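You operate a simulated robot arm through the tools that you are given. There is no shell and no other tool. Be economical: measure what you need, move in short steps, check, and stop when the job is done.

The job below is to be done with a simulated two-armed robot. You get a single attempt, and the scene is never put back.

Task
Take the blue cloth from the top of the side table and lay it out flat on the packing table.

The check looks at the end state, three seconds after you hand in, the way a careful person would. Anything else that was tipped, shoved, dropped, spilled or broken makes it a failure. Flat cloth is picked up by pressing the open fingertips on it (5 to 10 N) and closing them slowly along it; thin cloth reads only 2 to 8 mm in the jaws.

Robot
Two 6-joint arms with two-finger parallel grippers on one trunk, on a base that drives. Base frame: it is fixed to the floor where the robot stands at the start and does not move with it; the origin is under the middle of the robot, x ahead of it, y to its left, z up; the surface under the hand at the start is at about z = 860. Lengths are in mm, angles in rad, forces in N, time in s.
The left shoulder is at the start at [60, 187, 1097], the right one opposite. With the tool pointing down near the work surface each hand reaches from about 280 to 640 mm from the robot's upright axis, wherever it stands, measured 20 degrees to its own side. Places, roughly: packing table [-1600, -900, 800]. Payload 1.57 kg a hand.
Tool frame (each hand has its own): the origin (TCP) lies between the finger pads and is the grasp point; the fingertips stand 30 mm ahead of it; z points along the fingers, y is the line along which they close. Largest opening 110 mm; finger width 24, thickness 12; the body of the gripper, 48 by 112 mm, starts 78 mm behind the TCP.
Orientation is that of the tool frame in the base frame, as [roll, pitch, yaw] about the fixed x, y, z axes, in that order (R = Rz(yaw) Ry(pitch) Rx(roll)). With the fingers straight down and closing along the base's y, the tool's x points along the base's -x, its y along +y and its z along -z.

Tools
- The arms move only by the tool step_arm. It takes "left_series", "right_series" or both (then of equal length, played together; a hand with none holds still); each is a list of rows, each a list of 7 numbers: the shift along the base's x, y, z in units of 50 mm (1.0 is 50 mm), then the turn, a rotation vector about the base's x, y, z in units of 8 degrees (1.0 is 8 degrees), then the gripper command, from -1 (fully open) to 1 (shut), values between in proportion. In form: [[dx, dy, dz, rx, ry, rz, jaw], ...]. A call has 1 to 20 rows; each row shifts and turns the commanded pose from where the row before left it. A call with a number of a shift or a turn outside -1 to 1 is refused whole. Rows are played at 5 a second. More than 50 mm and 0.15 rad between two rows, or a gripper value outside its range, and nothing of the call is played. A pose out of reach is approached as far as the arm can. The call stops where the force on the tool passes 40 N (or 10 N more than at its start, if that is more) or the arm is blocked; 0.2 s more then pass. Each finger travels about 153 mm/s and halts on what it meets, pressing with about 33 N; the grip force reading is that of the motor and also rises with nothing between the fingers. The clock runs only during rows and for 0.2 s after the last one: add rows that do not move to give the fingers time. The reply holds the time, the measured pose of the TCP, the force on the tool along the base axes, the opening and the grip force, in the units named above and with some noise, with the torque about the TCP (base axes, N m) and any sound that the robot's microphone picked up.
- Cameras (640 x 400 px; columns grow to the right, rows downward): "scene" is now at [11.6, 2.7, 1627.8]; the picture's right is [0.04, -1.00, 0.00], its down [-0.83, -0.03, -0.56] and it looks along [0.56, 0.02, -0.83] (base axes); focal length 273 px, centre (320, 200). "left" rides on the left gripper at [70, -16, -141] in its tool frame; the picture's right is [0.23, 0.97, 0.00], its down [-0.86, 0.20, -0.48] and it looks along [-0.47, 0.11, 0.88] (tool axes); focal length 222 px, centre (320, 200). "right" rides on the right gripper at [70, 16, -141] in its tool frame; the picture's right is [-0.23, 0.97, 0.00], its down [-0.86, -0.20, -0.48] and it looks along [-0.47, -0.11, 0.88] (tool axes); focal length 222 px, centre (320, 200).
- capture(camera): a new picture of that camera. The clock stands still meanwhile.
- slide_trunk(by): slides the trunk up (or, below 0, down) by that many mm; the arms and the scene camera ride with it, the base frame stays. It gives what a move gives, with no picture.
- steer(legs): drives the robot by 1 to 6 legs, each [ahead, left, turn to the left] in mm, mm and rad, along the robot's own axes; the way and the turn of a leg run together, so that a leg with both is an arc; at most 1500 mm and 3.142 rad a leg. The arms and the cameras ride along, it lands a little off, and it stops where it bumps. It gives what a move gives.
- pan_tilt(pan, tilt): turns the head with the scene camera to pan (to the left, within 1.501 rad either way) and tilt (down, from -0.506 to 1.204), counted from straight ahead of the robot. It gives what a move gives.
- point_at(camera, pixels): there is no depth. For up to 12 entries [column, row, z] of the newest picture of that camera ("zoom" is the newest enlarged one), the place [x, y] in the base frame at which the ray of that pixel passes the height z, good to about 2 mm. The clock stands still meanwhile.
- inspect(camera, box): a new picture of the part [left, top, right, bottom] of that camera's present view, enlarged. The clock stands still meanwhile.
- finish_job(): hands the job in; it is judged then, once.

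Keep the steps short. Do not move on a guess: measure, check each grasp and each placing, and mend mistakes. In all there are 80 turns and 70 pictures (those below and enlarged ones count). Leave the grippers open and the arms clear of the work at the hand-in unless told otherwise, and finish with a single line.

The tools are called after "Call:" by a JSON object that holds its "method" and its "body". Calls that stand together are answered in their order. step_arm: Moves the arms, as the interface text tells. Its arguments: {"type":"object","properties":{"left_series":{"type":"array","items":{"type":"array","items":{"type":"number"}}},"right_series":{"type":"array","items":{"type":"array","items":{"type":"number"}}}},"required":[]} The other tools are called the same way: slide_trunk (by) slides the trunk up or down; steer (legs) drives the base; pan_tilt (pan, tilt) turns the head that bears the scene camera; capture (camera) takes a picture; point_at (camera, pixels) gives the place at which the rays of pixels pass given heights; inspect (camera, box) takes an enlarged picture of a part of a camera's view; finish_job () hands the job in.

At the start:

```text
clock: 0.0
left_tool_pos: [412.7, 132.6, 1037.9]
left_tcp_rot: [-3.141, -0.001, -3.141]
left_ft_force: [-1.0, 0.5, -0.6]
left_ft_torque: [0.0, 0.0, 0.01]
left_finger_gap: 110.2
left_grasp_force: 0.0
right_tool_pos: [360.8, -187.7, 1014.9]
right_tcp_rot: [3.14, 0.0, -3.14]
right_ft_force: [0.1, -0.5, -0.4]
right_ft_torque: [-0.04, -0.02, 0.02]
right_finger_gap: 109.8
right_grasp_force: 0.0
trunk travel left (down, up): [-725.0, 265.0]
robot x, y, heading: [1.6, -1.8, 0.001]
head pan, tilt: [0.04, 0.976]
```

scene: 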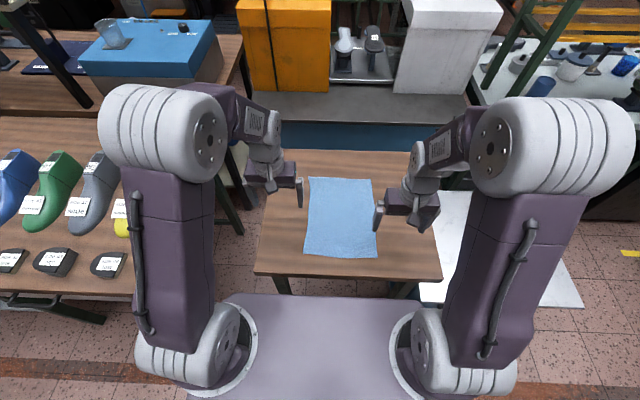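
right: 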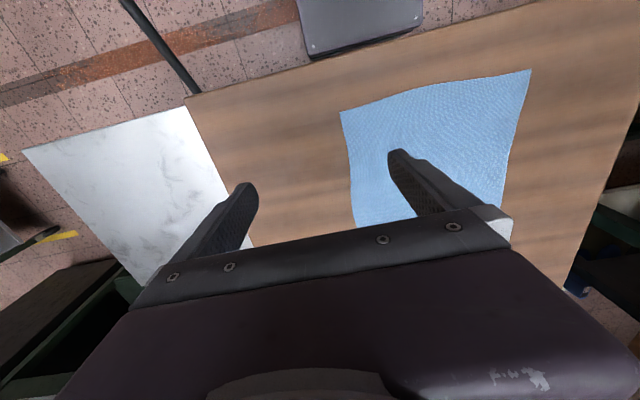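
left: 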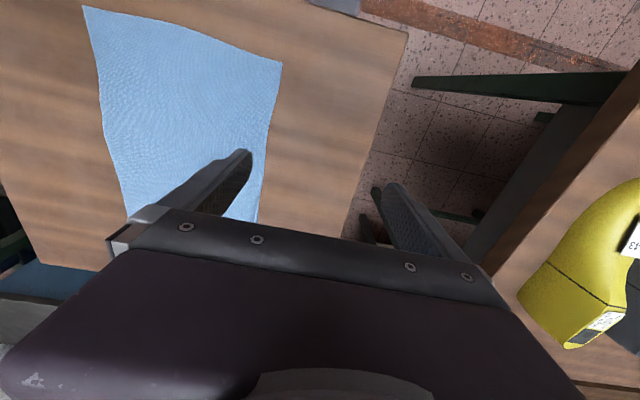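

I see the blue cloth flat on the wooden side table, with corners near (309,177), (372,180), (376,258) and (304,251) in the scene picture. I'll measure the cloth and the table edges at z=860.

Call:
{"method": "point_at", "body": {"camera": "scene", "pixels": [[309, 177, 860], [372, 180, 860], [376, 258, 860], [304, 251, 860], [255, 273, 860], [442, 279, 860], [273, 150, 860], [340, 215, 860]]}}

Call:
{"method": "point_at", "body": {"camera": "left", "pixels": [[83, 6, 860], [281, 63, 860], [258, 222, 860], [125, 215, 860], [408, 33, 860]]}}

Call:
{"method": "point_at", "body": {"camera": "right", "pixels": [[340, 112, 860], [531, 70, 860], [355, 225, 860], [187, 98, 860]]}}

```text
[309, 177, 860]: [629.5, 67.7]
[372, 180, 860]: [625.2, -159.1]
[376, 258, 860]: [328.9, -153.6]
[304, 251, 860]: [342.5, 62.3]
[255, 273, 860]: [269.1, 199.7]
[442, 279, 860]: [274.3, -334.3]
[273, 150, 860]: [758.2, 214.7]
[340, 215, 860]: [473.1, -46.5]
```

```text
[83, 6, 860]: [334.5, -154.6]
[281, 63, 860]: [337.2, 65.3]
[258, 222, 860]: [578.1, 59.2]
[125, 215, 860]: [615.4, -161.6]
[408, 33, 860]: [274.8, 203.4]
```

```text
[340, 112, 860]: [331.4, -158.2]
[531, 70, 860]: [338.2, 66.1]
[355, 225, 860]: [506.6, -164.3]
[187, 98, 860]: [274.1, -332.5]
```

The cloth measures about x 335–627 and y −160 to +66, at z=860, and all three cameras agree. Before I touch it I'll look at the route, starting with the head turned right.

Call:
{"method": "pan_tilt", "body": {"pan": -1.5, "tilt": 0.5}}

Call:
{"method": "capture", "body": {"camera": "scene"}}

Call:
{"method": "pan_tilt", "body": {"pan": 1.5, "tilt": 0.5}}

Call:
{"method": "capture", "body": {"camera": "scene"}}

```text
clock: 1.6
left_tool_pos: [413.1, 131.7, 1038.1]
left_tcp_rot: [-3.141, 0.0, 3.139]
left_ft_force: [-1.0, 0.3, 0.2]
left_ft_torque: [-0.01, -0.03, 0.0]
left_finger_gap: 110.0
left_grasp_force: 0.1
right_tool_pos: [360.3, -188.4, 1015.0]
right_tcp_rot: [-3.141, 0.001, -3.141]
right_ft_force: [0.3, -0.7, 0.4]
right_ft_torque: [0.0, 0.01, 0.03]
right_finger_gap: 110.1
right_grasp_force: 0.1
trunk travel left (down, up): [-725.0, 265.0]
robot x, y, heading: [0.3, 2.5, 0.001]
head pan, tilt: [-1.499, 0.499]
```

```text
66 pictures are left
```

scene: 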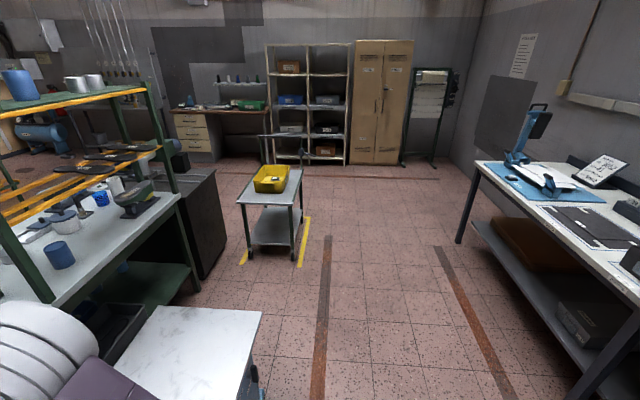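

```text
clock: 4.2
left_tool_pos: [411.3, 132.2, 1038.1]
left_tcp_rot: [-3.141, -0.001, -3.141]
left_ft_force: [-1.0, -0.5, 0.1]
left_ft_torque: [0.03, -0.02, 0.01]
left_finger_gap: 110.0
left_grasp_force: 0.1
right_tool_pos: [359.3, -187.6, 1015.1]
right_tcp_rot: [3.14, 0.0, -3.141]
right_ft_force: [0.0, -0.4, 0.3]
right_ft_torque: [0.02, -0.03, 0.0]
right_finger_gap: 110.0
right_grasp_force: 0.0
trunk travel left (down, up): [-725.0, 265.0]
robot x, y, heading: [1.4, -1.6, -0.007]
head pan, tilt: [1.499, 0.499]
```

```text
65 pictures are left
```

scene: 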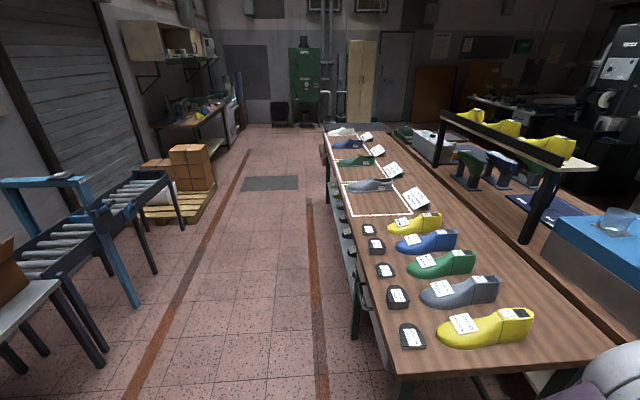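

The packing table appears to be the white-topped one on the right and behind me, with some things on it. I'll scout it with the cloth in hand. I'm turning the head back to the work. Then I'll turn both hands 90° so they close along x, with jaws at about 36 mm, and bring them over the near corners at a safe height.

Call:
{"method": "pan_tilt", "body": {"pan": 0, "tilt": 0.976}}

Call:
{"method": "step_arm", "body": {"left_series": [[-0.07, -0.145, -0.13, 0, 0, -1, 0.345], [-0.07, -0.145, -0.13, 0, 0, -1, 0.345], [-0.07, -0.145, -0.13, 0, 0, -1, 0.345], [-0.07, -0.145, -0.13, 0, 0, -1, 0.345], [-0.07, -0.145, -0.13, 0, 0, -1, 0.345], [-0.07, -0.145, -0.13, 0, 0, -1, 0.345], [-0.07, -0.145, -0.13, 0, 0, -1, 0.345], [-0.07, -0.145, -0.13, 0, 0, -1, 0.345], [-0.07, -0.145, -0.13, 0, 0, -1, 0.345], [-0.07, -0.145, -0.13, 0, 0, -1, 0.345], [-0.07, -0.145, -0.13, 0, 0, -1, 0.345], [-0.07, -0.145, -0.13, 0, 0, -0.25, 0.345]], "right_series": [[0.017, 0.088, -0.092, 0, 0, 1, 0.345], [0.017, 0.088, -0.092, 0, 0, 1, 0.345], [0.017, 0.088, -0.092, 0, 0, 1, 0.345], [0.017, 0.088, -0.092, 0, 0, 1, 0.345], [0.017, 0.088, -0.092, 0, 0, 1, 0.345], [0.017, 0.088, -0.092, 0, 0, 1, 0.345], [0.017, 0.088, -0.092, 0, 0, 1, 0.345], [0.017, 0.088, -0.092, 0, 0, 1, 0.345], [0.017, 0.088, -0.092, 0, 0, 1, 0.345], [0.017, 0.088, -0.092, 0, 0, 1, 0.345], [0.017, 0.088, -0.092, 0, 0, 1, 0.345], [0.017, 0.088, -0.092, 0, 0, 0.25, 0.345]]}}

Call:
{"method": "capture", "body": {"camera": "scene"}}

Call:
{"method": "capture", "body": {"camera": "left"}}

```text
clock: 5.8
left_tool_pos: [411.6, 131.0, 1037.6]
left_tcp_rot: [-3.141, 0.001, 3.141]
left_ft_force: [0.1, -0.3, 0.1]
left_ft_torque: [-0.04, 0.0, 0.0]
left_finger_gap: 110.1
left_grasp_force: 0.0
right_tool_pos: [359.6, -187.1, 1014.9]
right_tcp_rot: [3.142, 0.0, -3.141]
right_ft_force: [-0.4, 1.1, -1.0]
right_ft_torque: [-0.01, 0.0, -0.01]
right_finger_gap: 110.1
right_grasp_force: 0.1
trunk travel left (down, up): [-725.0, 265.0]
robot x, y, heading: [0.7, 2.4, 0.004]
head pan, tilt: [0.0, 0.976]
```

```text
clock: 8.4
left_tool_pos: [369.3, 46.0, 959.6]
left_tcp_rot: [3.141, 0.001, 1.569]
left_ft_force: [-0.6, 0.0, -0.3]
left_ft_torque: [0.03, 0.0, -0.03]
left_finger_gap: 36.1
left_grasp_force: 0.1
right_tool_pos: [371.4, -135.7, 961.0]
right_tcp_rot: [3.141, 0.0, -1.569]
right_ft_force: [0.1, -0.3, -0.4]
right_ft_torque: [-0.02, 0.01, -0.01]
right_finger_gap: 36.2
right_grasp_force: 0.1
trunk travel left (down, up): [-725.0, 265.0]
robot x, y, heading: [0.8, 2.3, 0.0]
head pan, tilt: [0.0, 0.976]
```

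```text
64 pictures are left
```

scene: 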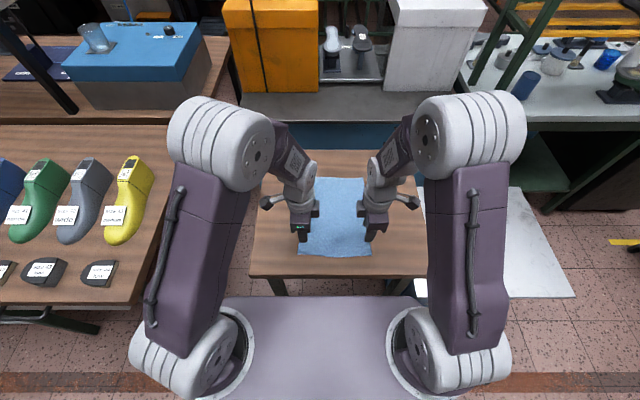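

```text
63 pictures are left
```

left: 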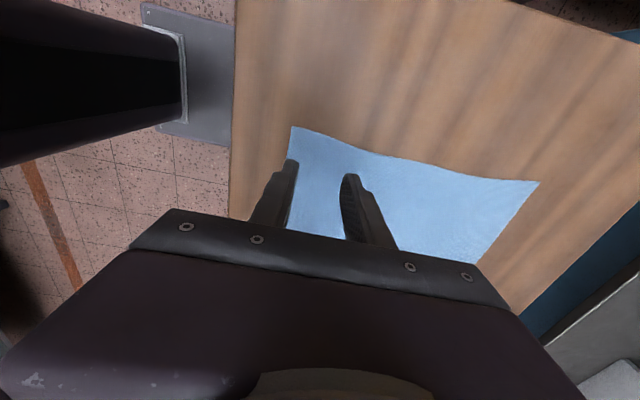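

Both hands sit over the corners. I'm lowering to about 10 mm above contact, then in small steps to find the press force.

Call:
{"method": "step_arm", "body": {"left_series": [[0, 0, -0.3, 0, 0, 0, 0.345], [0, 0, -0.3, 0, 0, 0, 0.345], [0, 0, -0.3, 0, 0, 0, 0.345], [0, 0, -0.3, 0, 0, 0, 0.345], [0, 0, -0.1, 0, 0, 0, 0.345], [0, 0, 0, 0, 0, 0, 0.345]], "right_series": [[0, 0, -0.32, 0, 0, 0, 0.345], [0, 0, -0.32, 0, 0, 0, 0.345], [0, 0, -0.32, 0, 0, 0, 0.345], [0, 0, -0.28, 0, 0, 0, 0.345], [0, 0, -0.1, 0, 0, 0, 0.345], [0, 0, 0, 0, 0, 0, 0.345]]}}

Call:
{"method": "step_arm", "body": {"left_series": [[0, 0, -0.06, 0, 0, 0, 0.345], [0, 0, 0, 0, 0, 0, 0.345]], "right_series": [[0, 0, -0.06, 0, 0, 0, 0.345], [0, 0, 0, 0, 0, 0, 0.345]]}}

```text
clock: 9.8
left_tool_pos: [368.1, 44.6, 895.9]
left_tcp_rot: [3.142, -0.001, 1.571]
left_ft_force: [0.2, -0.7, -0.1]
left_ft_torque: [0.01, -0.01, -0.04]
left_finger_gap: 36.0
left_grasp_force: 0.0
right_tool_pos: [371.4, -135.4, 894.7]
right_tcp_rot: [-3.14, 0.0, -1.571]
right_ft_force: [0.2, 0.0, -1.1]
right_ft_torque: [-0.02, -0.01, -0.04]
right_finger_gap: 36.0
right_grasp_force: 0.0
trunk travel left (down, up): [-725.0, 265.0]
robot x, y, heading: [-4.1, -0.3, 0.001]
head pan, tilt: [0.0, 0.976]
```

```text
clock: 10.4
left_tool_pos: [368.6, 46.6, 892.0]
left_tcp_rot: [-3.141, 0.0, 1.57]
left_ft_force: [0.1, 0.0, 1.0]
left_ft_torque: [0.01, -0.01, -0.04]
left_finger_gap: 36.0
left_grasp_force: 0.0
right_tool_pos: [370.5, -134.5, 891.2]
right_tcp_rot: [-3.141, -0.001, -1.571]
right_ft_force: [1.3, 0.2, 6.8]
right_ft_torque: [-0.08, 0.06, -0.02]
right_finger_gap: 35.8
right_grasp_force: 0.3
trunk travel left (down, up): [-725.0, 265.0]
robot x, y, heading: [0.3, -3.3, 0.005]
head pan, tilt: [0.0, 0.976]
```

The right hand already presses at 6.8 N. The left is just above the cloth, so I'm lowering only the left one.

Call:
{"method": "step_arm", "body": {"left_series": [[0, 0, -0.02, 0, 0, 0, 0.345], [0, 0, -0.02, 0, 0, 0, 0.345], [0, 0, 0, 0, 0, 0, 0.345]]}}

```text
clock: 11.2
left_tool_pos: [368.3, 46.3, 890.8]
left_tcp_rot: [3.14, 0.002, 1.572]
left_ft_force: [2.2, 3.6, 20.9]
left_ft_torque: [0.16, 0.38, -0.07]
left_finger_gap: 35.7
left_grasp_force: 0.0
right_tool_pos: [369.2, -134.7, 892.1]
right_tcp_rot: [-3.139, 0.0, -1.571]
right_ft_force: [0.0, -0.8, -0.1]
right_ft_torque: [-0.02, 0.01, 0.01]
right_finger_gap: 36.3
right_grasp_force: 0.1
trunk travel left (down, up): [-725.0, 265.0]
robot x, y, heading: [-0.4, 1.5, -0.002]
head pan, tilt: [0.0, 0.976]
```

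The left presses too hard at 20.9 N and the right has come free. I'm trimming each by a fraction of a millimetre.

Call:
{"method": "step_arm", "body": {"left_series": [[0, 0, 0.016, 0, 0, 0, 0.345], [0, 0, 0, 0, 0, 0, 0.345]], "right_series": [[0, 0, -0.016, 0, 0, 0, 0.345], [0, 0, 0, 0, 0, 0, 0.345]]}}

```text
clock: 11.8
left_tool_pos: [368.2, 45.6, 890.9]
left_tcp_rot: [3.14, -0.001, 1.57]
left_ft_force: [0.5, -0.7, 3.9]
left_ft_torque: [0.03, 0.0, 0.02]
left_finger_gap: 35.4
left_grasp_force: 0.0
right_tool_pos: [369.5, -133.5, 891.2]
right_tcp_rot: [-3.137, -0.002, -1.572]
right_ft_force: [-0.6, 1.2, 23.1]
right_ft_torque: [-0.04, 0.47, -0.01]
right_finger_gap: 36.2
right_grasp_force: 0.1
trunk travel left (down, up): [-725.0, 265.0]
robot x, y, heading: [-0.0, -1.0, 0.0]
head pan, tilt: [0.0, 0.976]
```

Call:
{"method": "step_arm", "body": {"left_series": [[0, 0, -0.005, 0, 0, 0, 0.345], [0, 0, 0, 0, 0, 0, 0.345]], "right_series": [[0, 0, 0.012, 0, 0, 0, 0.345], [0, 0, 0, 0, 0, 0, 0.345]]}}

```text
clock: 12.4
left_tool_pos: [369.0, 45.4, 891.5]
left_tcp_rot: [3.137, -0.001, 1.571]
left_ft_force: [-0.6, -0.5, 23.5]
left_ft_torque: [0.05, 0.5, 0.02]
left_finger_gap: 36.1
left_grasp_force: 0.1
right_tool_pos: [370.4, -134.8, 890.3]
right_tcp_rot: [-3.137, 0.0, -1.572]
right_ft_force: [2.5, 2.1, 12.7]
right_ft_torque: [0.01, 0.12, 0.0]
right_finger_gap: 34.9
right_grasp_force: 0.0
trunk travel left (down, up): [-725.0, 265.0]
robot x, y, heading: [3.8, 0.1, -0.002]
head pan, tilt: [0.0, 0.976]
```

Call:
{"method": "step_arm", "body": {"left_series": [[0, 0, 0.008, 0, 0, 0, 0.345], [0, 0, 0, 0, 0, 0, 0.345]], "right_series": [[0, 0, 0.003, 0, 0, 0, 0.345], [0, 0, 0, 0, 0, 0, 0.345]]}}

```text
clock: 13.0
left_tool_pos: [367.7, 45.7, 891.1]
left_tcp_rot: [3.139, -0.003, 1.572]
left_ft_force: [-0.2, -0.9, 21.8]
left_ft_torque: [0.03, 0.47, -0.01]
left_finger_gap: 35.9
left_grasp_force: 0.0
right_tool_pos: [369.5, -134.4, 892.1]
right_tcp_rot: [-3.138, 0.001, -1.569]
right_ft_force: [2.4, 1.5, 8.9]
right_ft_torque: [-0.02, 0.04, 0.0]
right_finger_gap: 35.4
right_grasp_force: 0.1
trunk travel left (down, up): [-725.0, 265.0]
robot x, y, heading: [-0.7, 2.5, -0.004]
head pan, tilt: [0.0, 0.976]
```

Call:
{"method": "step_arm", "body": {"left_series": [[0, 0, 0.01, 0, 0, 0, 0.345], [0, 0, 0, 0, 0, 0, 0.345]]}}

```text
clock: 13.6
left_tool_pos: [367.2, 47.4, 891.5]
left_tcp_rot: [3.14, 0.001, 1.571]
left_ft_force: [0.9, -1.9, 6.8]
left_ft_torque: [-0.04, 0.09, 0.03]
left_finger_gap: 35.8
left_grasp_force: 0.1
right_tool_pos: [369.5, -134.9, 890.4]
right_tcp_rot: [-3.14, -0.001, -1.57]
right_ft_force: [-0.5, 0.8, 16.9]
right_ft_torque: [-0.07, 0.18, -0.01]
right_finger_gap: 35.6
right_grasp_force: 0.0
trunk travel left (down, up): [-725.0, 265.0]
robot x, y, heading: [-2.3, 0.2, 0.002]
head pan, tilt: [0.0, 0.976]
```

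The left reads 6.8 N and the right 16.9 N. I'm easing the right up slightly and closing both slowly along the cloth.

Call:
{"method": "step_arm", "body": {"left_series": [[0, 0, 0, 0, 0, 0, 0.345], [0, 0, 0, 0, 0, 0, 0.39], [0, 0, 0, 0, 0, 0, 0.44], [0, 0, 0, 0, 0, 0, 0.49], [0, 0, 0, 0, 0, 0, 0.54], [0, 0, 0, 0, 0, 0, 0.59], [0, 0, 0, 0, 0, 0, 0.64], [0, 0, 0, 0, 0, 0, 0.69], [0, 0, 0, 0, 0, 0, 0.74], [0, 0, 0, 0, 0, 0, 0.79], [0, 0, 0, 0, 0, 0, 0.84], [0, 0, 0, 0, 0, 0, 0.89], [0, 0, 0, 0, 0, 0, 0.94], [0, 0, 0, 0, 0, 0, 1], [0, 0, 0, 0, 0, 0, 1], [0, 0, 0, 0, 0, 0, 1]], "right_series": [[0, 0, 0.006, 0, 0, 0, 0.345], [0, 0, 0, 0, 0, 0, 0.39], [0, 0, 0, 0, 0, 0, 0.44], [0, 0, 0, 0, 0, 0, 0.49], [0, 0, 0, 0, 0, 0, 0.54], [0, 0, 0, 0, 0, 0, 0.59], [0, 0, 0, 0, 0, 0, 0.64], [0, 0, 0, 0, 0, 0, 0.69], [0, 0, 0, 0, 0, 0, 0.74], [0, 0, 0, 0, 0, 0, 0.79], [0, 0, 0, 0, 0, 0, 0.84], [0, 0, 0, 0, 0, 0, 0.89], [0, 0, 0, 0, 0, 0, 0.94], [0, 0, 0, 0, 0, 0, 1], [0, 0, 0, 0, 0, 0, 1], [0, 0, 0, 0, 0, 0, 1]]}}

Call:
{"method": "capture", "body": {"camera": "left"}}

Call:
{"method": "capture", "body": {"camera": "right"}}

```text
clock: 17.0
left_tool_pos: [369.7, 45.2, 890.6]
left_tcp_rot: [3.141, 0.0, 1.571]
left_ft_force: [-0.4, -0.7, 5.0]
left_ft_torque: [-0.05, 0.04, 0.03]
left_finger_gap: 1.7
left_grasp_force: 23.5
right_tool_pos: [370.6, -135.6, 891.8]
right_tcp_rot: [-3.14, -0.001, -1.571]
right_ft_force: [0.6, 0.1, 7.3]
right_ft_torque: [-0.04, 0.03, -0.01]
right_finger_gap: 2.1
right_grasp_force: 23.7
trunk travel left (down, up): [-725.0, 265.0]
robot x, y, heading: [-1.9, -2.1, 0.001]
head pan, tilt: [0.0, 0.976]
```

```text
62 pictures are left
```

left: 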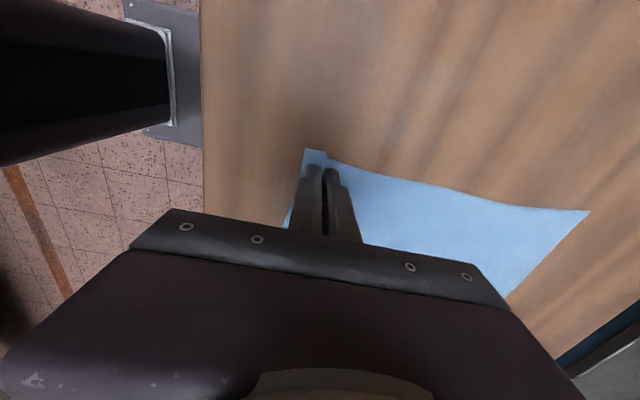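

```text
61 pictures are left
```

right: 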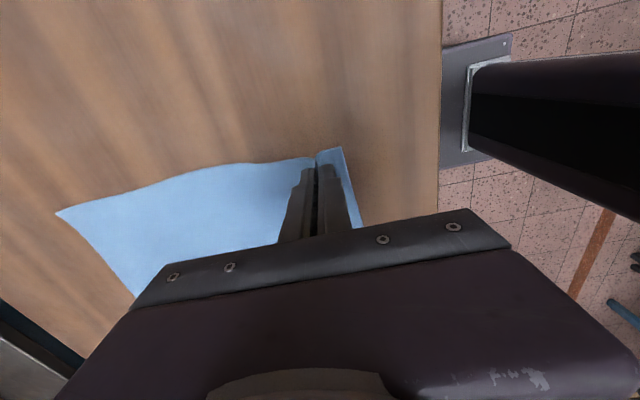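

Both hands hold a pinched fold with gaps near 2 mm. I'm lifting gently by 60 mm and checking.

Call:
{"method": "step_arm", "body": {"left_series": [[0, 0, 0.2, 0, 0, 0, 1], [0, 0, 0.2, 0, 0, 0, 1], [0, 0, 0.2, 0, 0, 0, 1], [0, 0, 0.2, 0, 0, 0, 1], [0, 0, 0.2, 0, 0, 0, 1], [0, 0, 0.2, 0, 0, 0, 1]], "right_series": [[0, 0, 0.2, 0, 0, 0, 1], [0, 0, 0.2, 0, 0, 0, 1], [0, 0, 0.2, 0, 0, 0, 1], [0, 0, 0.2, 0, 0, 0, 1], [0, 0, 0.2, 0, 0, 0, 1], [0, 0, 0.2, 0, 0, 0, 1]]}}

Call:
{"method": "inspect", "body": {"camera": "scene", "box": [230, 140, 450, 290]}}

```text
clock: 18.4
left_tool_pos: [369.0, 45.9, 950.6]
left_tcp_rot: [3.141, -0.002, 1.572]
left_ft_force: [0.1, -1.3, -0.6]
left_ft_torque: [-0.02, 0.0, 0.02]
left_finger_gap: 2.2
left_grasp_force: 23.5
right_tool_pos: [368.6, -135.6, 952.8]
right_tcp_rot: [-3.14, -0.002, -1.573]
right_ft_force: [-0.5, 1.5, -0.9]
right_ft_torque: [0.06, 0.01, -0.03]
right_finger_gap: 1.9
right_grasp_force: 23.7
trunk travel left (down, up): [-725.0, 265.0]
robot x, y, heading: [0.5, -0.0, -0.0]
head pan, tilt: [0.0, 0.976]
```

```text
2.67 times, centred on (340, 215) of scene
```

zoom: 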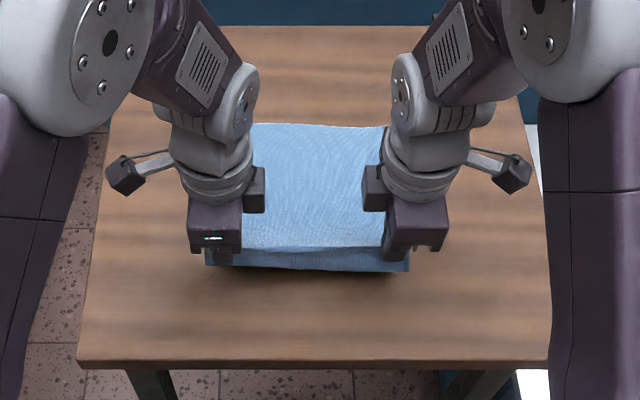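

The cloth is lifting evenly from both corners. I'm raising the trunk 240 mm so the cloth hangs clear, then looking over to the packing table.

Call:
{"method": "slide_trunk", "body": {"by": 240}}

Call:
{"method": "capture", "body": {"camera": "scene"}}

Call:
{"method": "pan_tilt", "body": {"pan": -1.5, "tilt": 0.6}}

Call:
{"method": "capture", "body": {"camera": "scene"}}

```text
clock: 20.9
left_tool_pos: [369.3, 46.0, 1190.2]
left_tcp_rot: [3.141, -0.001, 1.571]
left_ft_force: [-0.7, -0.6, -0.8]
left_ft_torque: [-0.03, 0.02, -0.01]
left_finger_gap: 1.9
left_grasp_force: 23.9
right_tool_pos: [370.9, -134.6, 1192.2]
right_tcp_rot: [3.14, 0.001, -1.571]
right_ft_force: [0.5, 0.9, 0.0]
right_ft_torque: [0.04, -0.06, 0.02]
right_finger_gap: 2.0
right_grasp_force: 23.7
trunk travel left (down, up): [-965.0, 25.0]
robot x, y, heading: [-1.8, -2.1, 0.002]
head pan, tilt: [0.0, 0.976]
```

```text
59 pictures are left
```

scene: 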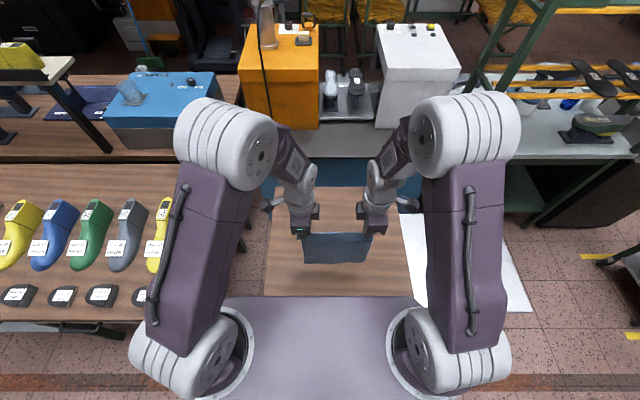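

```text
clock: 22.5
left_tool_pos: [369.1, 45.4, 1189.9]
left_tcp_rot: [-3.14, 0.0, 1.572]
left_ft_force: [-0.1, -1.6, 0.1]
left_ft_torque: [-0.05, -0.02, 0.01]
left_finger_gap: 2.0
left_grasp_force: 23.8
right_tool_pos: [370.7, -135.6, 1191.9]
right_tcp_rot: [-3.141, -0.001, -1.57]
right_ft_force: [-0.2, 1.2, -0.9]
right_ft_torque: [0.01, 0.0, 0.02]
right_finger_gap: 1.9
right_grasp_force: 24.1
trunk travel left (down, up): [-965.0, 25.0]
robot x, y, heading: [1.2, 3.3, 0.002]
head pan, tilt: [-1.499, 0.6]
```

```text
58 pictures are left
```

scene: 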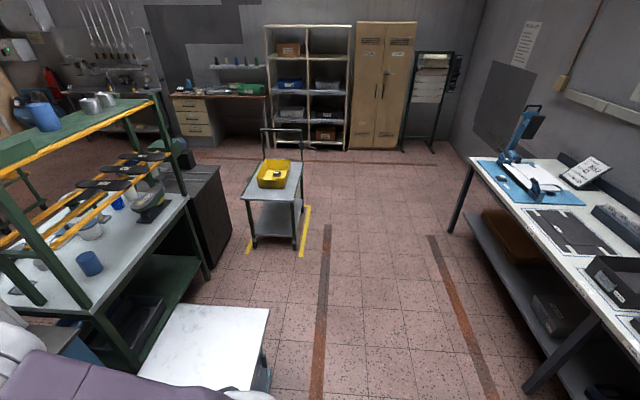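

The cloth hangs clear. The long white table on the right is the candidate, so I'm measuring its edge and the marble cart.

Call:
{"method": "point_at", "body": {"camera": "scene", "pixels": [[470, 158, 800], [640, 335, 800], [590, 210, 800], [540, 160, 800], [640, 228, 800], [640, 270, 800], [270, 310, 700], [320, 395, 0], [438, 250, 0]]}}

```text
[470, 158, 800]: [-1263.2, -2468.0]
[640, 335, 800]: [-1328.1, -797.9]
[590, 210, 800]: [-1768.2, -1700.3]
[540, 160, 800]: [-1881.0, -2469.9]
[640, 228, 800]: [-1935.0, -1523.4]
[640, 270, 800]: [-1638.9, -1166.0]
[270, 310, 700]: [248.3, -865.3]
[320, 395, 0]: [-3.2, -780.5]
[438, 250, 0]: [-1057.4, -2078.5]
```

The packing table's near edge runs at about x = −1290. I'm backing 450 mm into the aisle and turning around in place.

Call:
{"method": "steer", "body": {"legs": [[-450, 0, 0], [0, 0, -1.57], [0, 0, -1.57]]}}

Call:
{"method": "pan_tilt", "body": {"pan": 0, "tilt": 0.6}}

Call:
{"method": "capture", "body": {"camera": "scene"}}

```text
clock: 32.9
left_tool_pos: [-826.0, -37.8, 1190.6]
left_tcp_rot: [3.141, 0.0, -1.589]
left_ft_force: [-0.6, 1.8, -0.3]
left_ft_torque: [0.02, 0.02, 0.04]
left_finger_gap: 2.1
left_grasp_force: 23.4
right_tool_pos: [-821.9, 144.1, 1193.2]
right_tcp_rot: [3.141, -0.002, 1.551]
right_ft_force: [1.5, -1.3, 1.1]
right_ft_torque: [-0.01, 0.02, 0.01]
right_finger_gap: 1.7
right_grasp_force: 24.1
trunk travel left (down, up): [-965.0, 25.0]
robot x, y, heading: [-453.2, 6.0, 3.124]
head pan, tilt: [-1.499, 0.6]
```

```text
clock: 34.5
left_tool_pos: [-825.7, -37.2, 1190.4]
left_tcp_rot: [-3.141, 0.0, -1.592]
left_ft_force: [0.2, 2.2, 0.2]
left_ft_torque: [0.01, 0.0, 0.0]
left_finger_gap: 2.2
left_grasp_force: 23.0
right_tool_pos: [-822.4, 143.9, 1193.1]
right_tcp_rot: [-3.141, 0.0, 1.552]
right_ft_force: [-0.6, -0.8, -0.5]
right_ft_torque: [-0.01, 0.0, 0.0]
right_finger_gap: 2.0
right_grasp_force: 24.2
trunk travel left (down, up): [-965.0, 25.0]
robot x, y, heading: [-452.6, 6.4, 3.119]
head pan, tilt: [0.0, 0.6]
```

```text
57 pictures are left
```

scene: 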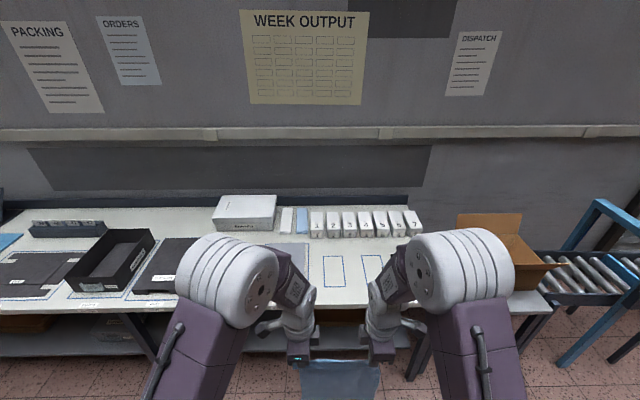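

The table carries boxes and outlined spots. I'm looking closer, and panning left to see the rest of it and find a clear area.

Call:
{"method": "inspect", "body": {"camera": "scene", "box": [160, 180, 480, 380]}}

Call:
{"method": "pan_tilt", "body": {"pan": 0.75, "tilt": 0.55}}

Call:
{"method": "capture", "body": {"camera": "scene"}}

```text
2.00 times, centred on (320, 280) of scene
```

zoom: 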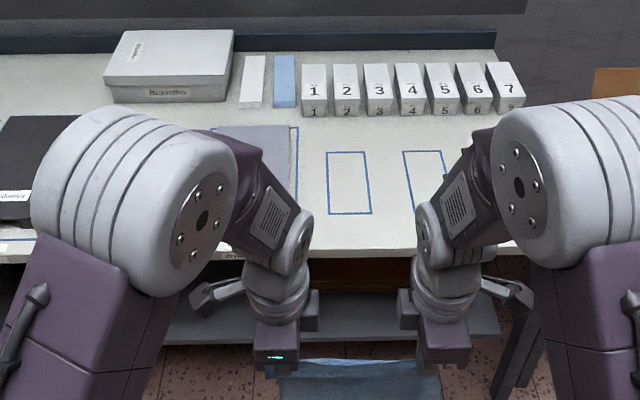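

```text
clock: 35.6
left_tool_pos: [-825.3, -37.6, 1190.3]
left_tcp_rot: [3.141, -0.001, -1.591]
left_ft_force: [-0.1, 1.8, 0.5]
left_ft_torque: [0.03, 0.01, 0.01]
left_finger_gap: 2.1
left_grasp_force: 23.6
right_tool_pos: [-823.0, 143.3, 1192.8]
right_tcp_rot: [-3.141, 0.001, 1.552]
right_ft_force: [-0.1, -1.3, 0.3]
right_ft_torque: [-0.04, 0.01, 0.02]
right_finger_gap: 2.0
right_grasp_force: 23.5
trunk travel left (down, up): [-965.0, 25.0]
robot x, y, heading: [-453.8, 1.3, 3.12]
head pan, tilt: [0.75, 0.55]
```

```text
55 pictures are left
```

scene: 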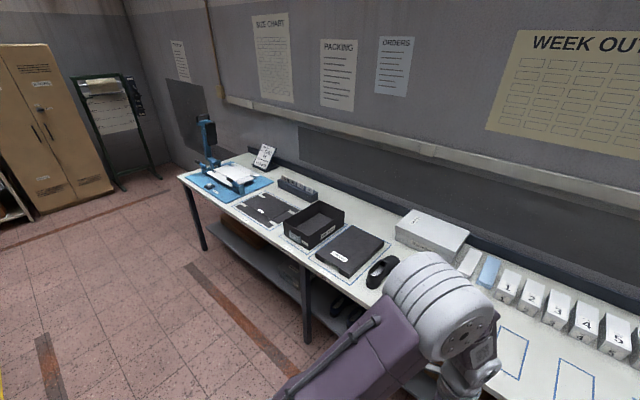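

The clear stretch is the area with empty outlines in front of the numbered boxes. I'm measuring it from the zoom picture.

Call:
{"method": "point_at", "body": {"camera": "zoom", "pixels": [[327, 153, 800], [372, 214, 800], [403, 152, 800], [450, 200, 800], [298, 128, 800], [298, 210, 800], [380, 253, 800], [302, 113, 800], [525, 108, 800], [300, 258, 800], [530, 240, 800], [110, 100, 800]]}}

```text
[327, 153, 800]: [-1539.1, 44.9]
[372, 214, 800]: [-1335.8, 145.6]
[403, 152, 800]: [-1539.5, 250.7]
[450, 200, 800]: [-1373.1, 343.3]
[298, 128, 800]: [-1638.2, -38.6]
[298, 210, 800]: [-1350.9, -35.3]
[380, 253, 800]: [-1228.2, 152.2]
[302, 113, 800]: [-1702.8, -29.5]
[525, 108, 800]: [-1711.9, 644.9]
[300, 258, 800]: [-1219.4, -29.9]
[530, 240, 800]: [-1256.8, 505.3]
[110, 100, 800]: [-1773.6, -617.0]
```

The clear area is y −30…500, x −1690…−1230. Next I'm checking how my base front sits relative to the packing table's shelf before driving in.

Call:
{"method": "pan_tilt", "body": {"pan": 0, "tilt": 1.0}}

Call:
{"method": "capture", "body": {"camera": "scene"}}

Call:
{"method": "capture", "body": {"camera": "right"}}

```text
clock: 36.7
left_tool_pos: [-825.7, -36.8, 1189.7]
left_tcp_rot: [-3.141, 0.0, -1.59]
left_ft_force: [-0.8, 1.8, -0.3]
left_ft_torque: [0.02, 0.02, 0.02]
left_finger_gap: 2.2
left_grasp_force: 23.5
right_tool_pos: [-822.7, 143.7, 1192.1]
right_tcp_rot: [-3.14, -0.001, 1.55]
right_ft_force: [0.2, -0.9, -0.6]
right_ft_torque: [-0.07, 0.01, 0.01]
right_finger_gap: 1.9
right_grasp_force: 23.1
trunk travel left (down, up): [-965.0, 25.0]
robot x, y, heading: [-454.7, 1.9, 3.118]
head pan, tilt: [0.0, 1.0]
```

```text
54 pictures are left
```

scene: 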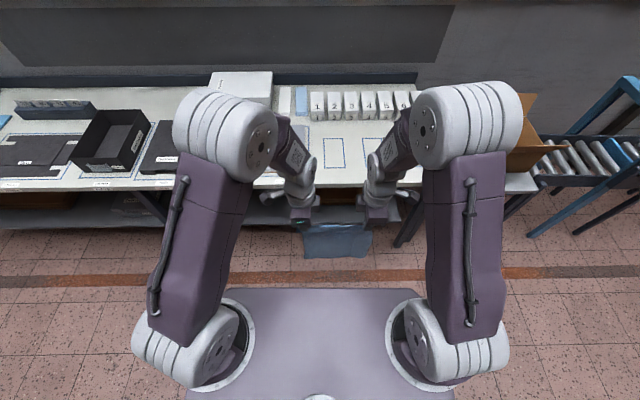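

```text
53 pictures are left
```

right: 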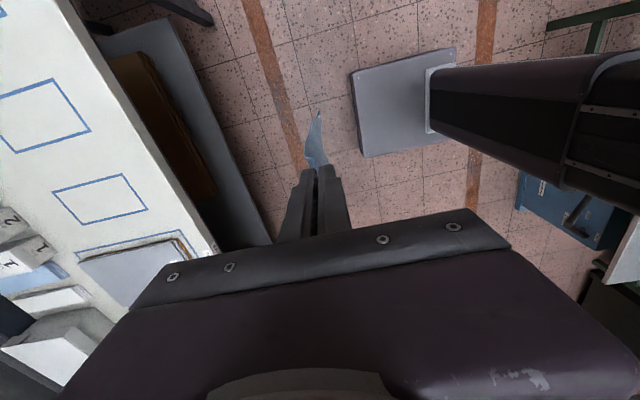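

Call:
{"method": "point_at", "body": {"camera": "right", "pixels": [[352, 75, 150], [362, 156, 150], [352, 75, 50], [362, 156, 50], [165, 20, 250], [270, 242, 250], [70, 20, 800], [190, 225, 800], [130, 175, 800], [51, 78, 800], [90, 132, 800], [145, 210, 800]]}}

Call:
{"method": "point_at", "body": {"camera": "scene", "pixels": [[360, 186, 800], [330, 188, 800], [225, 226, 250], [323, 138, 800], [343, 174, 800], [362, 138, 800], [410, 115, 800], [517, 152, 800], [508, 188, 800], [270, 188, 800]]}}

```text
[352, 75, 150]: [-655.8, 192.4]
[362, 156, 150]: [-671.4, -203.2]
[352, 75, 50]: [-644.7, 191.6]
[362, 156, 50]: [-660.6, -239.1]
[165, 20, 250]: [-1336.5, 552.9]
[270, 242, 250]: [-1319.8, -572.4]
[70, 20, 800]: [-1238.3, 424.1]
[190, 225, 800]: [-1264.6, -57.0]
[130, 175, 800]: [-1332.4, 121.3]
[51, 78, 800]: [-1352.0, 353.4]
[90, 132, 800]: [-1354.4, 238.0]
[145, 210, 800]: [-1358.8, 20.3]
```

```text
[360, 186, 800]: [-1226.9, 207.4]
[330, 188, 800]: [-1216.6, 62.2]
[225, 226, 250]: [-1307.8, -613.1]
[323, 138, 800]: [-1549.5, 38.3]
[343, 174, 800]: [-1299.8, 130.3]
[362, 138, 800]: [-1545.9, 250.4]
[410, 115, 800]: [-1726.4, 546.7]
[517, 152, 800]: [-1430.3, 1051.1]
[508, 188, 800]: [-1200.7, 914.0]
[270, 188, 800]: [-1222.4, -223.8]
```

The base front is about 210 mm ahead of my axis and the table edge is at −1230. Stopping at x ≈ −935 keeps the base clear. I'm straightening the heading, shifting right 115 and going ahead 480.

Call:
{"method": "steer", "body": {"legs": [[0, 0, 0.022], [0, -115, 0], [480, 0, 0]]}}

Call:
{"method": "capture", "body": {"camera": "scene"}}

Call:
{"method": "capture", "body": {"camera": "left"}}

Call:
{"method": "capture", "body": {"camera": "right"}}

```text
clock: 40.8
left_tool_pos: [-1303.2, 66.2, 1191.4]
left_tcp_rot: [3.14, 0.001, -1.561]
left_ft_force: [1.0, 0.9, 0.3]
left_ft_torque: [0.06, 0.02, 0.03]
left_finger_gap: 2.1
left_grasp_force: 23.7
right_tool_pos: [-1306.0, 246.8, 1194.3]
right_tcp_rot: [-3.141, -0.001, 1.58]
right_ft_force: [0.4, -1.2, 0.2]
right_ft_torque: [-0.04, 0.05, 0.03]
right_finger_gap: 1.8
right_grasp_force: 24.1
trunk travel left (down, up): [-965.0, 25.0]
robot x, y, heading: [-936.5, 112.7, -3.128]
head pan, tilt: [0.0, 1.0]
```

```text
52 pictures are left
```

scene: 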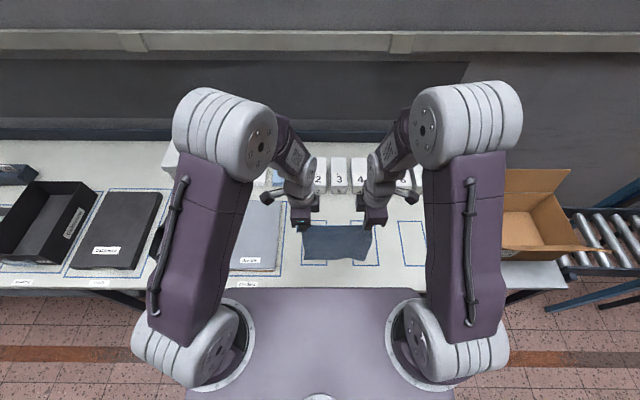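

```text
51 pictures are left
```

left: 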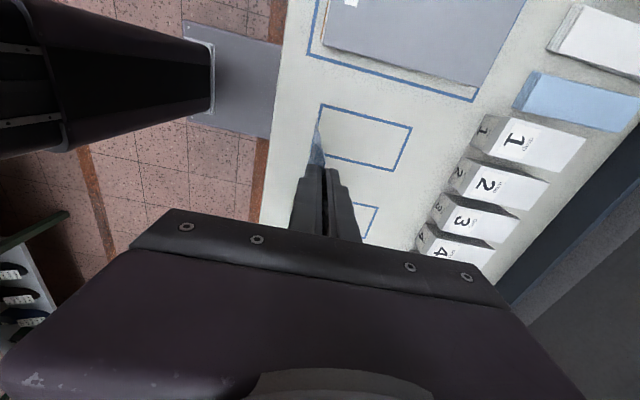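

```text
50 pictures are left
```

right: 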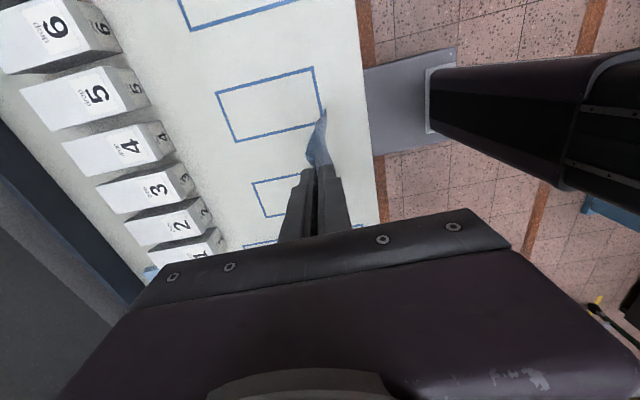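

I'm measuring table height by comparing views: edges, the number boxes and the outlines.

Call:
{"method": "point_at", "body": {"camera": "left", "pixels": [[280, 60, 800], [263, 205, 800], [280, 60, 760], [263, 205, 760], [411, 127, 800], [411, 127, 760], [476, 101, 800], [476, 101, 760], [487, 267, 800]]}}

Call:
{"method": "point_at", "body": {"camera": "right", "pixels": [[356, 10, 800], [375, 180, 800], [356, 10, 760], [375, 180, 760], [216, 93, 800], [216, 93, 760], [313, 67, 800], [234, 143, 800], [120, 50, 800]]}}

Call:
{"method": "point_at", "body": {"camera": "scene", "pixels": [[550, 287, 800], [550, 287, 760], [283, 205, 800], [283, 205, 760], [305, 265, 800], [399, 221, 800], [399, 221, 760], [500, 240, 800], [423, 262, 800], [405, 265, 800]]}}

Call:
{"method": "inspect", "body": {"camera": "scene", "box": [220, 150, 460, 300]}}

```text
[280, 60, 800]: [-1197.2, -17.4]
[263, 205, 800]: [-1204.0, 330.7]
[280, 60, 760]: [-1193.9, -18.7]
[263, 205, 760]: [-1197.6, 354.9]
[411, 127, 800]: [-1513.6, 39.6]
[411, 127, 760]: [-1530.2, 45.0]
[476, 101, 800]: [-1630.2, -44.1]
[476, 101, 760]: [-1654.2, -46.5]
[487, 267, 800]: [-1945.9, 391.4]
```

```text
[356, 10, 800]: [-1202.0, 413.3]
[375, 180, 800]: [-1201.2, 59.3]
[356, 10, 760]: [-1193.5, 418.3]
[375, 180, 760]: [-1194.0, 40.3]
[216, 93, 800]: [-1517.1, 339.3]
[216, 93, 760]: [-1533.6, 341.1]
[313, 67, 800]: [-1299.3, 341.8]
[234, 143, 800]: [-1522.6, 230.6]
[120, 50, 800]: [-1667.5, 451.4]
```

```text
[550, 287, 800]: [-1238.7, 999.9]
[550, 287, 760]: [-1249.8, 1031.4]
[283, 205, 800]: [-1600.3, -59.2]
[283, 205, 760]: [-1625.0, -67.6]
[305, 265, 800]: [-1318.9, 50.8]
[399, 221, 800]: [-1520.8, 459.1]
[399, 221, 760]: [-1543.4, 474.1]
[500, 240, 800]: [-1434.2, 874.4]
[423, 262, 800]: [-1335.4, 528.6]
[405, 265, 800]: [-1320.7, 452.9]
```

```text
2.67 times, centred on (340, 225) of scene
```

zoom: 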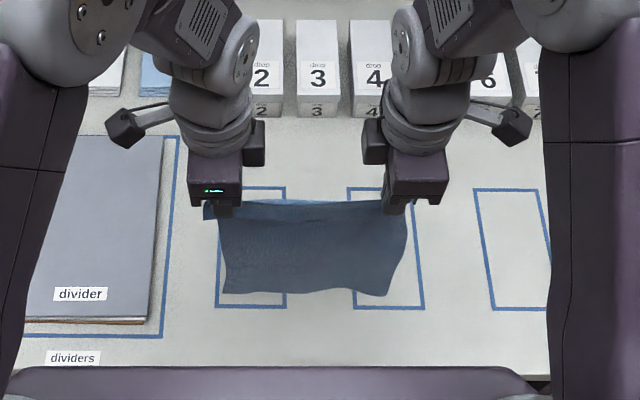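

The table edge is at x ≈ −1200 with flat blue outlines between −1300 and −1520, and the boxes stand at about −1660. The plan is hem at x ≈ −1530 and held edge at ≈ −1245. I'm moving the hands forward 222 mm and up 40 mm, gently.

Call:
{"method": "step_arm", "body": {"left_series": [[-0.2, 0, 0.1, 0, 0, 0, 1], [-0.37, 0, 0.1, 0, 0, 0, 1], [-0.37, 0, 0.1, 0, 0, 0, 1], [-0.37, 0, 0.1, 0, 0, 0, 1], [-0.37, 0, 0.1, 0, 0, 0, 1], [-0.37, 0, 0.1, 0, 0, 0, 1], [-0.37, 0, 0.1, 0, 0, 0, 1], [-0.37, 0, 0.1, 0, 0, 0, 1], [-0.37, 0, 0, 0, 0, 0, 1], [-0.37, 0, 0, 0, 0, 0, 1], [-0.37, 0, 0, 0, 0, 0, 1], [-0.37, 0, 0, 0, 0, 0, 1], [-0.2, 0, 0, 0, 0, 0, 1], [0, 0, 0, 0, 0, 0, 1]], "right_series": [[-0.2, 0, 0.05, 0, 0, 0, 1], [-0.37, 0, 0.1, 0, 0, 0, 1], [-0.37, 0, 0.1, 0, 0, 0, 1], [-0.37, 0, 0.1, 0, 0, 0, 1], [-0.37, 0, 0.1, 0, 0, 0, 1], [-0.37, 0, 0.1, 0, 0, 0, 1], [-0.37, 0, 0.1, 0, 0, 0, 1], [-0.37, 0, 0.1, 0, 0, 0, 1], [-0.37, 0, 0, 0, 0, 0, 1], [-0.37, 0, 0, 0, 0, 0, 1], [-0.37, 0, 0, 0, 0, 0, 1], [-0.37, 0, 0, 0, 0, 0, 1], [-0.15, 0, 0, 0, 0, 0, 1], [0, 0, 0, 0, 0, 0, 1]]}}

Call:
{"method": "slide_trunk", "body": {"by": -140}}

Call:
{"method": "capture", "body": {"camera": "scene"}}

Call:
{"method": "capture", "body": {"camera": "right"}}

```text
clock: 43.8
left_tool_pos: [-1514.5, 65.3, 1232.9]
left_tcp_rot: [-3.141, 0.0, -1.562]
left_ft_force: [0.0, 1.8, 0.2]
left_ft_torque: [0.03, 0.0, 0.02]
left_finger_gap: 1.8
left_grasp_force: 23.4
left hand out of reach, approached as far as the arm can: row 12, 13
right_tool_pos: [-1526.8, 246.4, 1230.0]
right_tcp_rot: [3.141, 0.002, 1.578]
right_ft_force: [-0.2, -1.3, -0.7]
right_ft_torque: [0.01, 0.06, 0.03]
right_finger_gap: 1.9
right_grasp_force: 23.2
trunk travel left (down, up): [-965.0, 25.0]
robot x, y, heading: [-932.2, 114.4, -3.128]
head pan, tilt: [0.0, 1.0]
```

```text
clock: 45.4
left_tool_pos: [-1515.5, 65.4, 1092.1]
left_tcp_rot: [-3.141, 0.0, -1.561]
left_ft_force: [-0.3, 0.4, 0.1]
left_ft_torque: [0.02, -0.03, 0.0]
left_finger_gap: 2.1
left_grasp_force: 23.8
right_tool_pos: [-1528.5, 245.8, 1089.2]
right_tcp_rot: [-3.141, 0.0, 1.579]
right_ft_force: [0.2, -1.1, 0.5]
right_ft_torque: [-0.03, -0.03, 0.02]
right_finger_gap: 2.0
right_grasp_force: 23.3
trunk travel left (down, up): [-825.0, 165.0]
robot x, y, heading: [-934.6, 118.5, -3.134]
head pan, tilt: [0.0, 1.0]
```

```text
48 pictures are left
```

scene: 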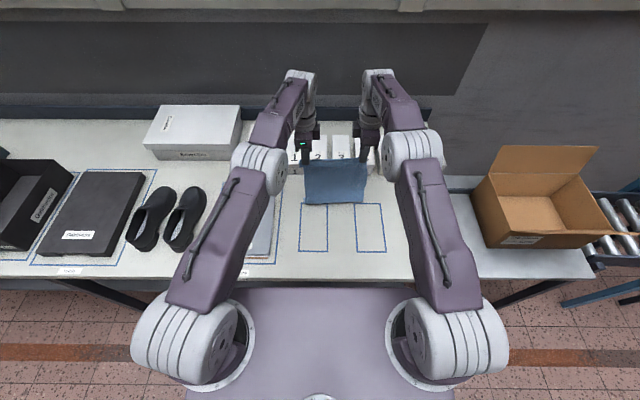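

```text
47 pictures are left
```

right: 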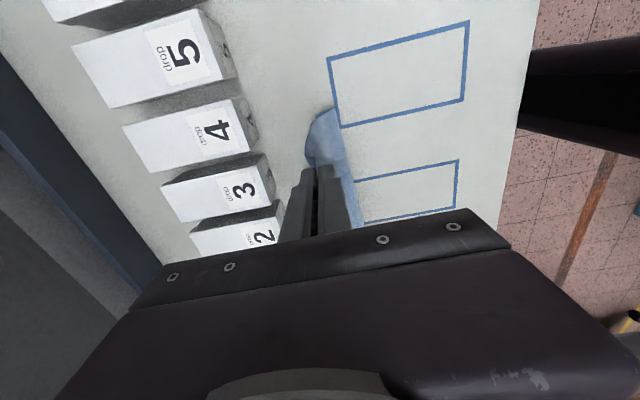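

The cloth hangs just above the table with its hem near x ≈ −1520, clear of the boxes. I'm touching the hem down and beginning the diagonal lay.

Call:
{"method": "step_arm", "body": {"left_series": [[0, 0, -0.15, 0, 0, 0, 1], [0, 0, -0.15, 0, 0, 0, 1], [0, 0, -0.15, 0, 0, 0, 1], [0.1, 0, -0.2, 0, 0, 0, 1], [0.18, 0, -0.2, 0, 0, 0, 1], [0.18, 0, -0.2, 0, 0, 0, 1], [0.18, 0, -0.2, 0, 0, 0, 1], [0, 0, 0, 0, 0, 0, 1]], "right_series": [[0, 0, -0.15, 0, 0, 0, 1], [0, 0, -0.15, 0, 0, 0, 1], [0, 0, -0.15, 0, 0, 0, 1], [0.1, 0, -0.2, 0, 0, 0, 1], [0.18, 0, -0.2, 0, 0, 0, 1], [0.18, 0, -0.2, 0, 0, 0, 1], [0.18, 0, -0.2, 0, 0, 0, 1], [0, 0, 0, 0, 0, 0, 1]]}}

Call:
{"method": "inspect", "body": {"camera": "scene", "box": [240, 120, 440, 280]}}

Call:
{"method": "capture", "body": {"camera": "right"}}

```text
clock: 47.2
left_tool_pos: [-1484.4, 64.0, 1029.2]
left_tcp_rot: [3.142, 0.001, -1.564]
left_ft_force: [0.3, 0.6, 0.4]
left_ft_torque: [0.02, 0.0, 0.02]
left_finger_gap: 2.3
left_grasp_force: 23.6
right_tool_pos: [-1496.5, 246.5, 1026.4]
right_tcp_rot: [3.142, 0.0, 1.579]
right_ft_force: [-0.3, -1.4, 0.5]
right_ft_torque: [-0.05, -0.02, 0.03]
right_finger_gap: 1.9
right_grasp_force: 23.7
trunk travel left (down, up): [-825.0, 165.0]
robot x, y, heading: [-934.5, 119.2, -3.13]
head pan, tilt: [0.0, 1.0]
```

```text
2.50 times, centred on (340, 200) of scene
```

zoom: 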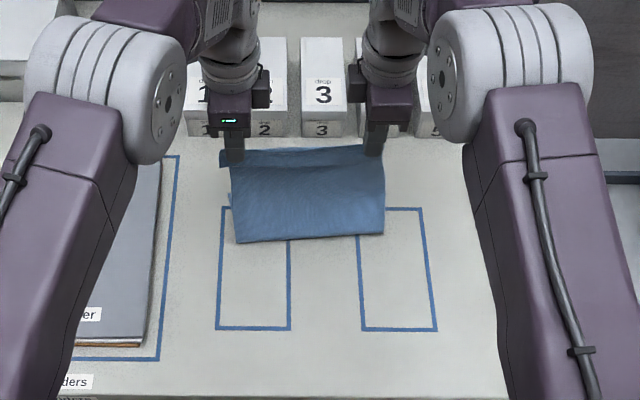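

```text
45 pictures are left
```

right: 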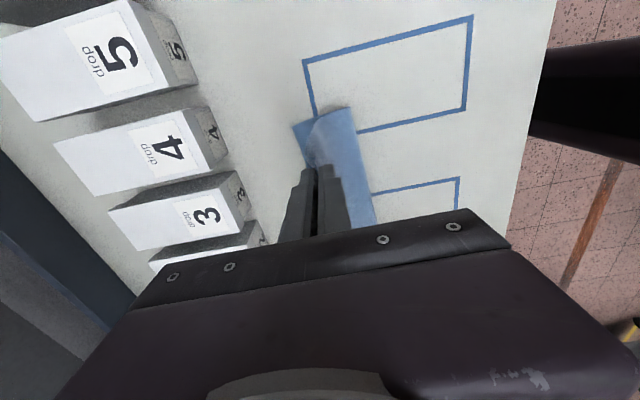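

The hem has landed pointing toward the boxes and the sheet bulges toward me, as wanted. I'm continuing the diagonal.

Call:
{"method": "point_at", "body": {"camera": "right", "pixels": [[293, 120, 800], [305, 165, 800], [330, 110, 810]]}}

Call:
{"method": "step_arm", "body": {"left_series": [[0.25, 0, -0.2, 0, 0, 0, 1], [0.25, 0, -0.2, 0, 0, 0, 1], [0.25, 0, -0.2, 0, 0, 0, 1], [0.25, 0, -0.2, 0, 0, 0, 1], [0.25, 0, -0.2, 0, 0, 0, 1], [0.22, 0, -0.2, 0, 0, 0, 1], [0.22, 0, -0.2, 0, 0, 0, 1], [0.22, 0, -0.2, 0, 0, 0, 1], [0.2, 0, -0.2, 0, 0, 0, 1], [0, 0, 0, 0, 0, 0, 1]], "right_series": [[0.25, 0, -0.2, 0, 0, 0, 1], [0.25, 0, -0.2, 0, 0, 0, 1], [0.25, 0, -0.2, 0, 0, 0, 1], [0.25, 0, -0.2, 0, 0, 0, 1], [0.25, 0, -0.2, 0, 0, 0, 1], [0.22, 0, -0.2, 0, 0, 0, 1], [0.22, 0, -0.2, 0, 0, 0, 1], [0.22, 0, -0.2, 0, 0, 0, 1], [0.2, 0, -0.2, 0, 0, 0, 1], [0, 0, 0, 0, 0, 0, 1]]}}

Call:
{"method": "inspect", "body": {"camera": "scene", "box": [240, 120, 440, 280]}}

Call:
{"method": "capture", "body": {"camera": "right"}}

```text
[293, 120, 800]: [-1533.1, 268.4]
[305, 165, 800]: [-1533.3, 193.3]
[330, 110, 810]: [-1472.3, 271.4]
```

```text
clock: 49.4
left_tool_pos: [-1378.5, 66.2, 938.2]
left_tcp_rot: [3.141, 0.001, -1.563]
left_ft_force: [-0.1, 0.5, -1.1]
left_ft_torque: [0.02, 0.02, 0.04]
left_finger_gap: 2.0
left_grasp_force: 23.5
right_tool_pos: [-1390.3, 246.7, 938.3]
right_tcp_rot: [-3.141, -0.002, 1.579]
right_ft_force: [0.4, 0.0, 0.3]
right_ft_torque: [0.0, 0.01, 0.04]
right_finger_gap: 2.0
right_grasp_force: 23.6
trunk travel left (down, up): [-825.0, 165.0]
robot x, y, heading: [-936.5, 114.8, -3.132]
head pan, tilt: [0.0, 1.0]
```

```text
2.50 times, centred on (340, 200) of scene
```

zoom: 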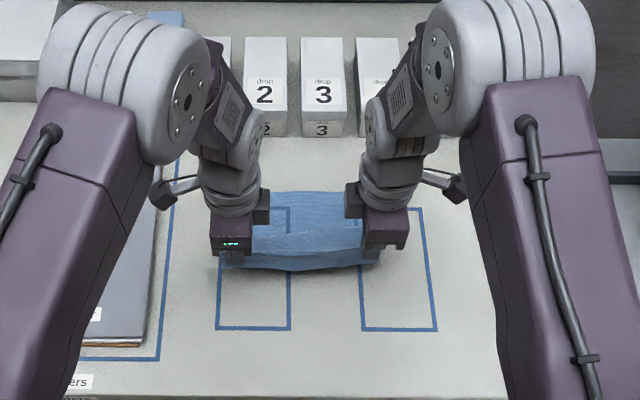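

```text
43 pictures are left
```

right: 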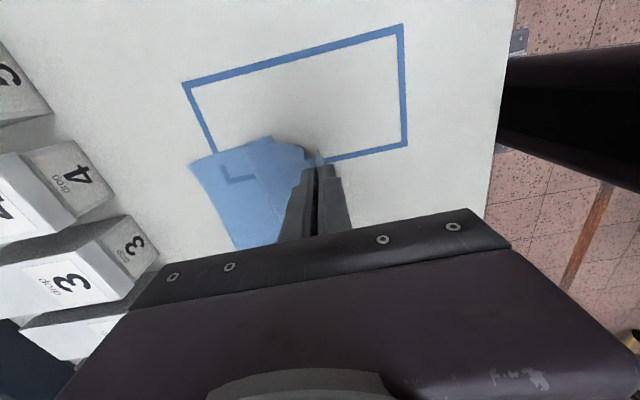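

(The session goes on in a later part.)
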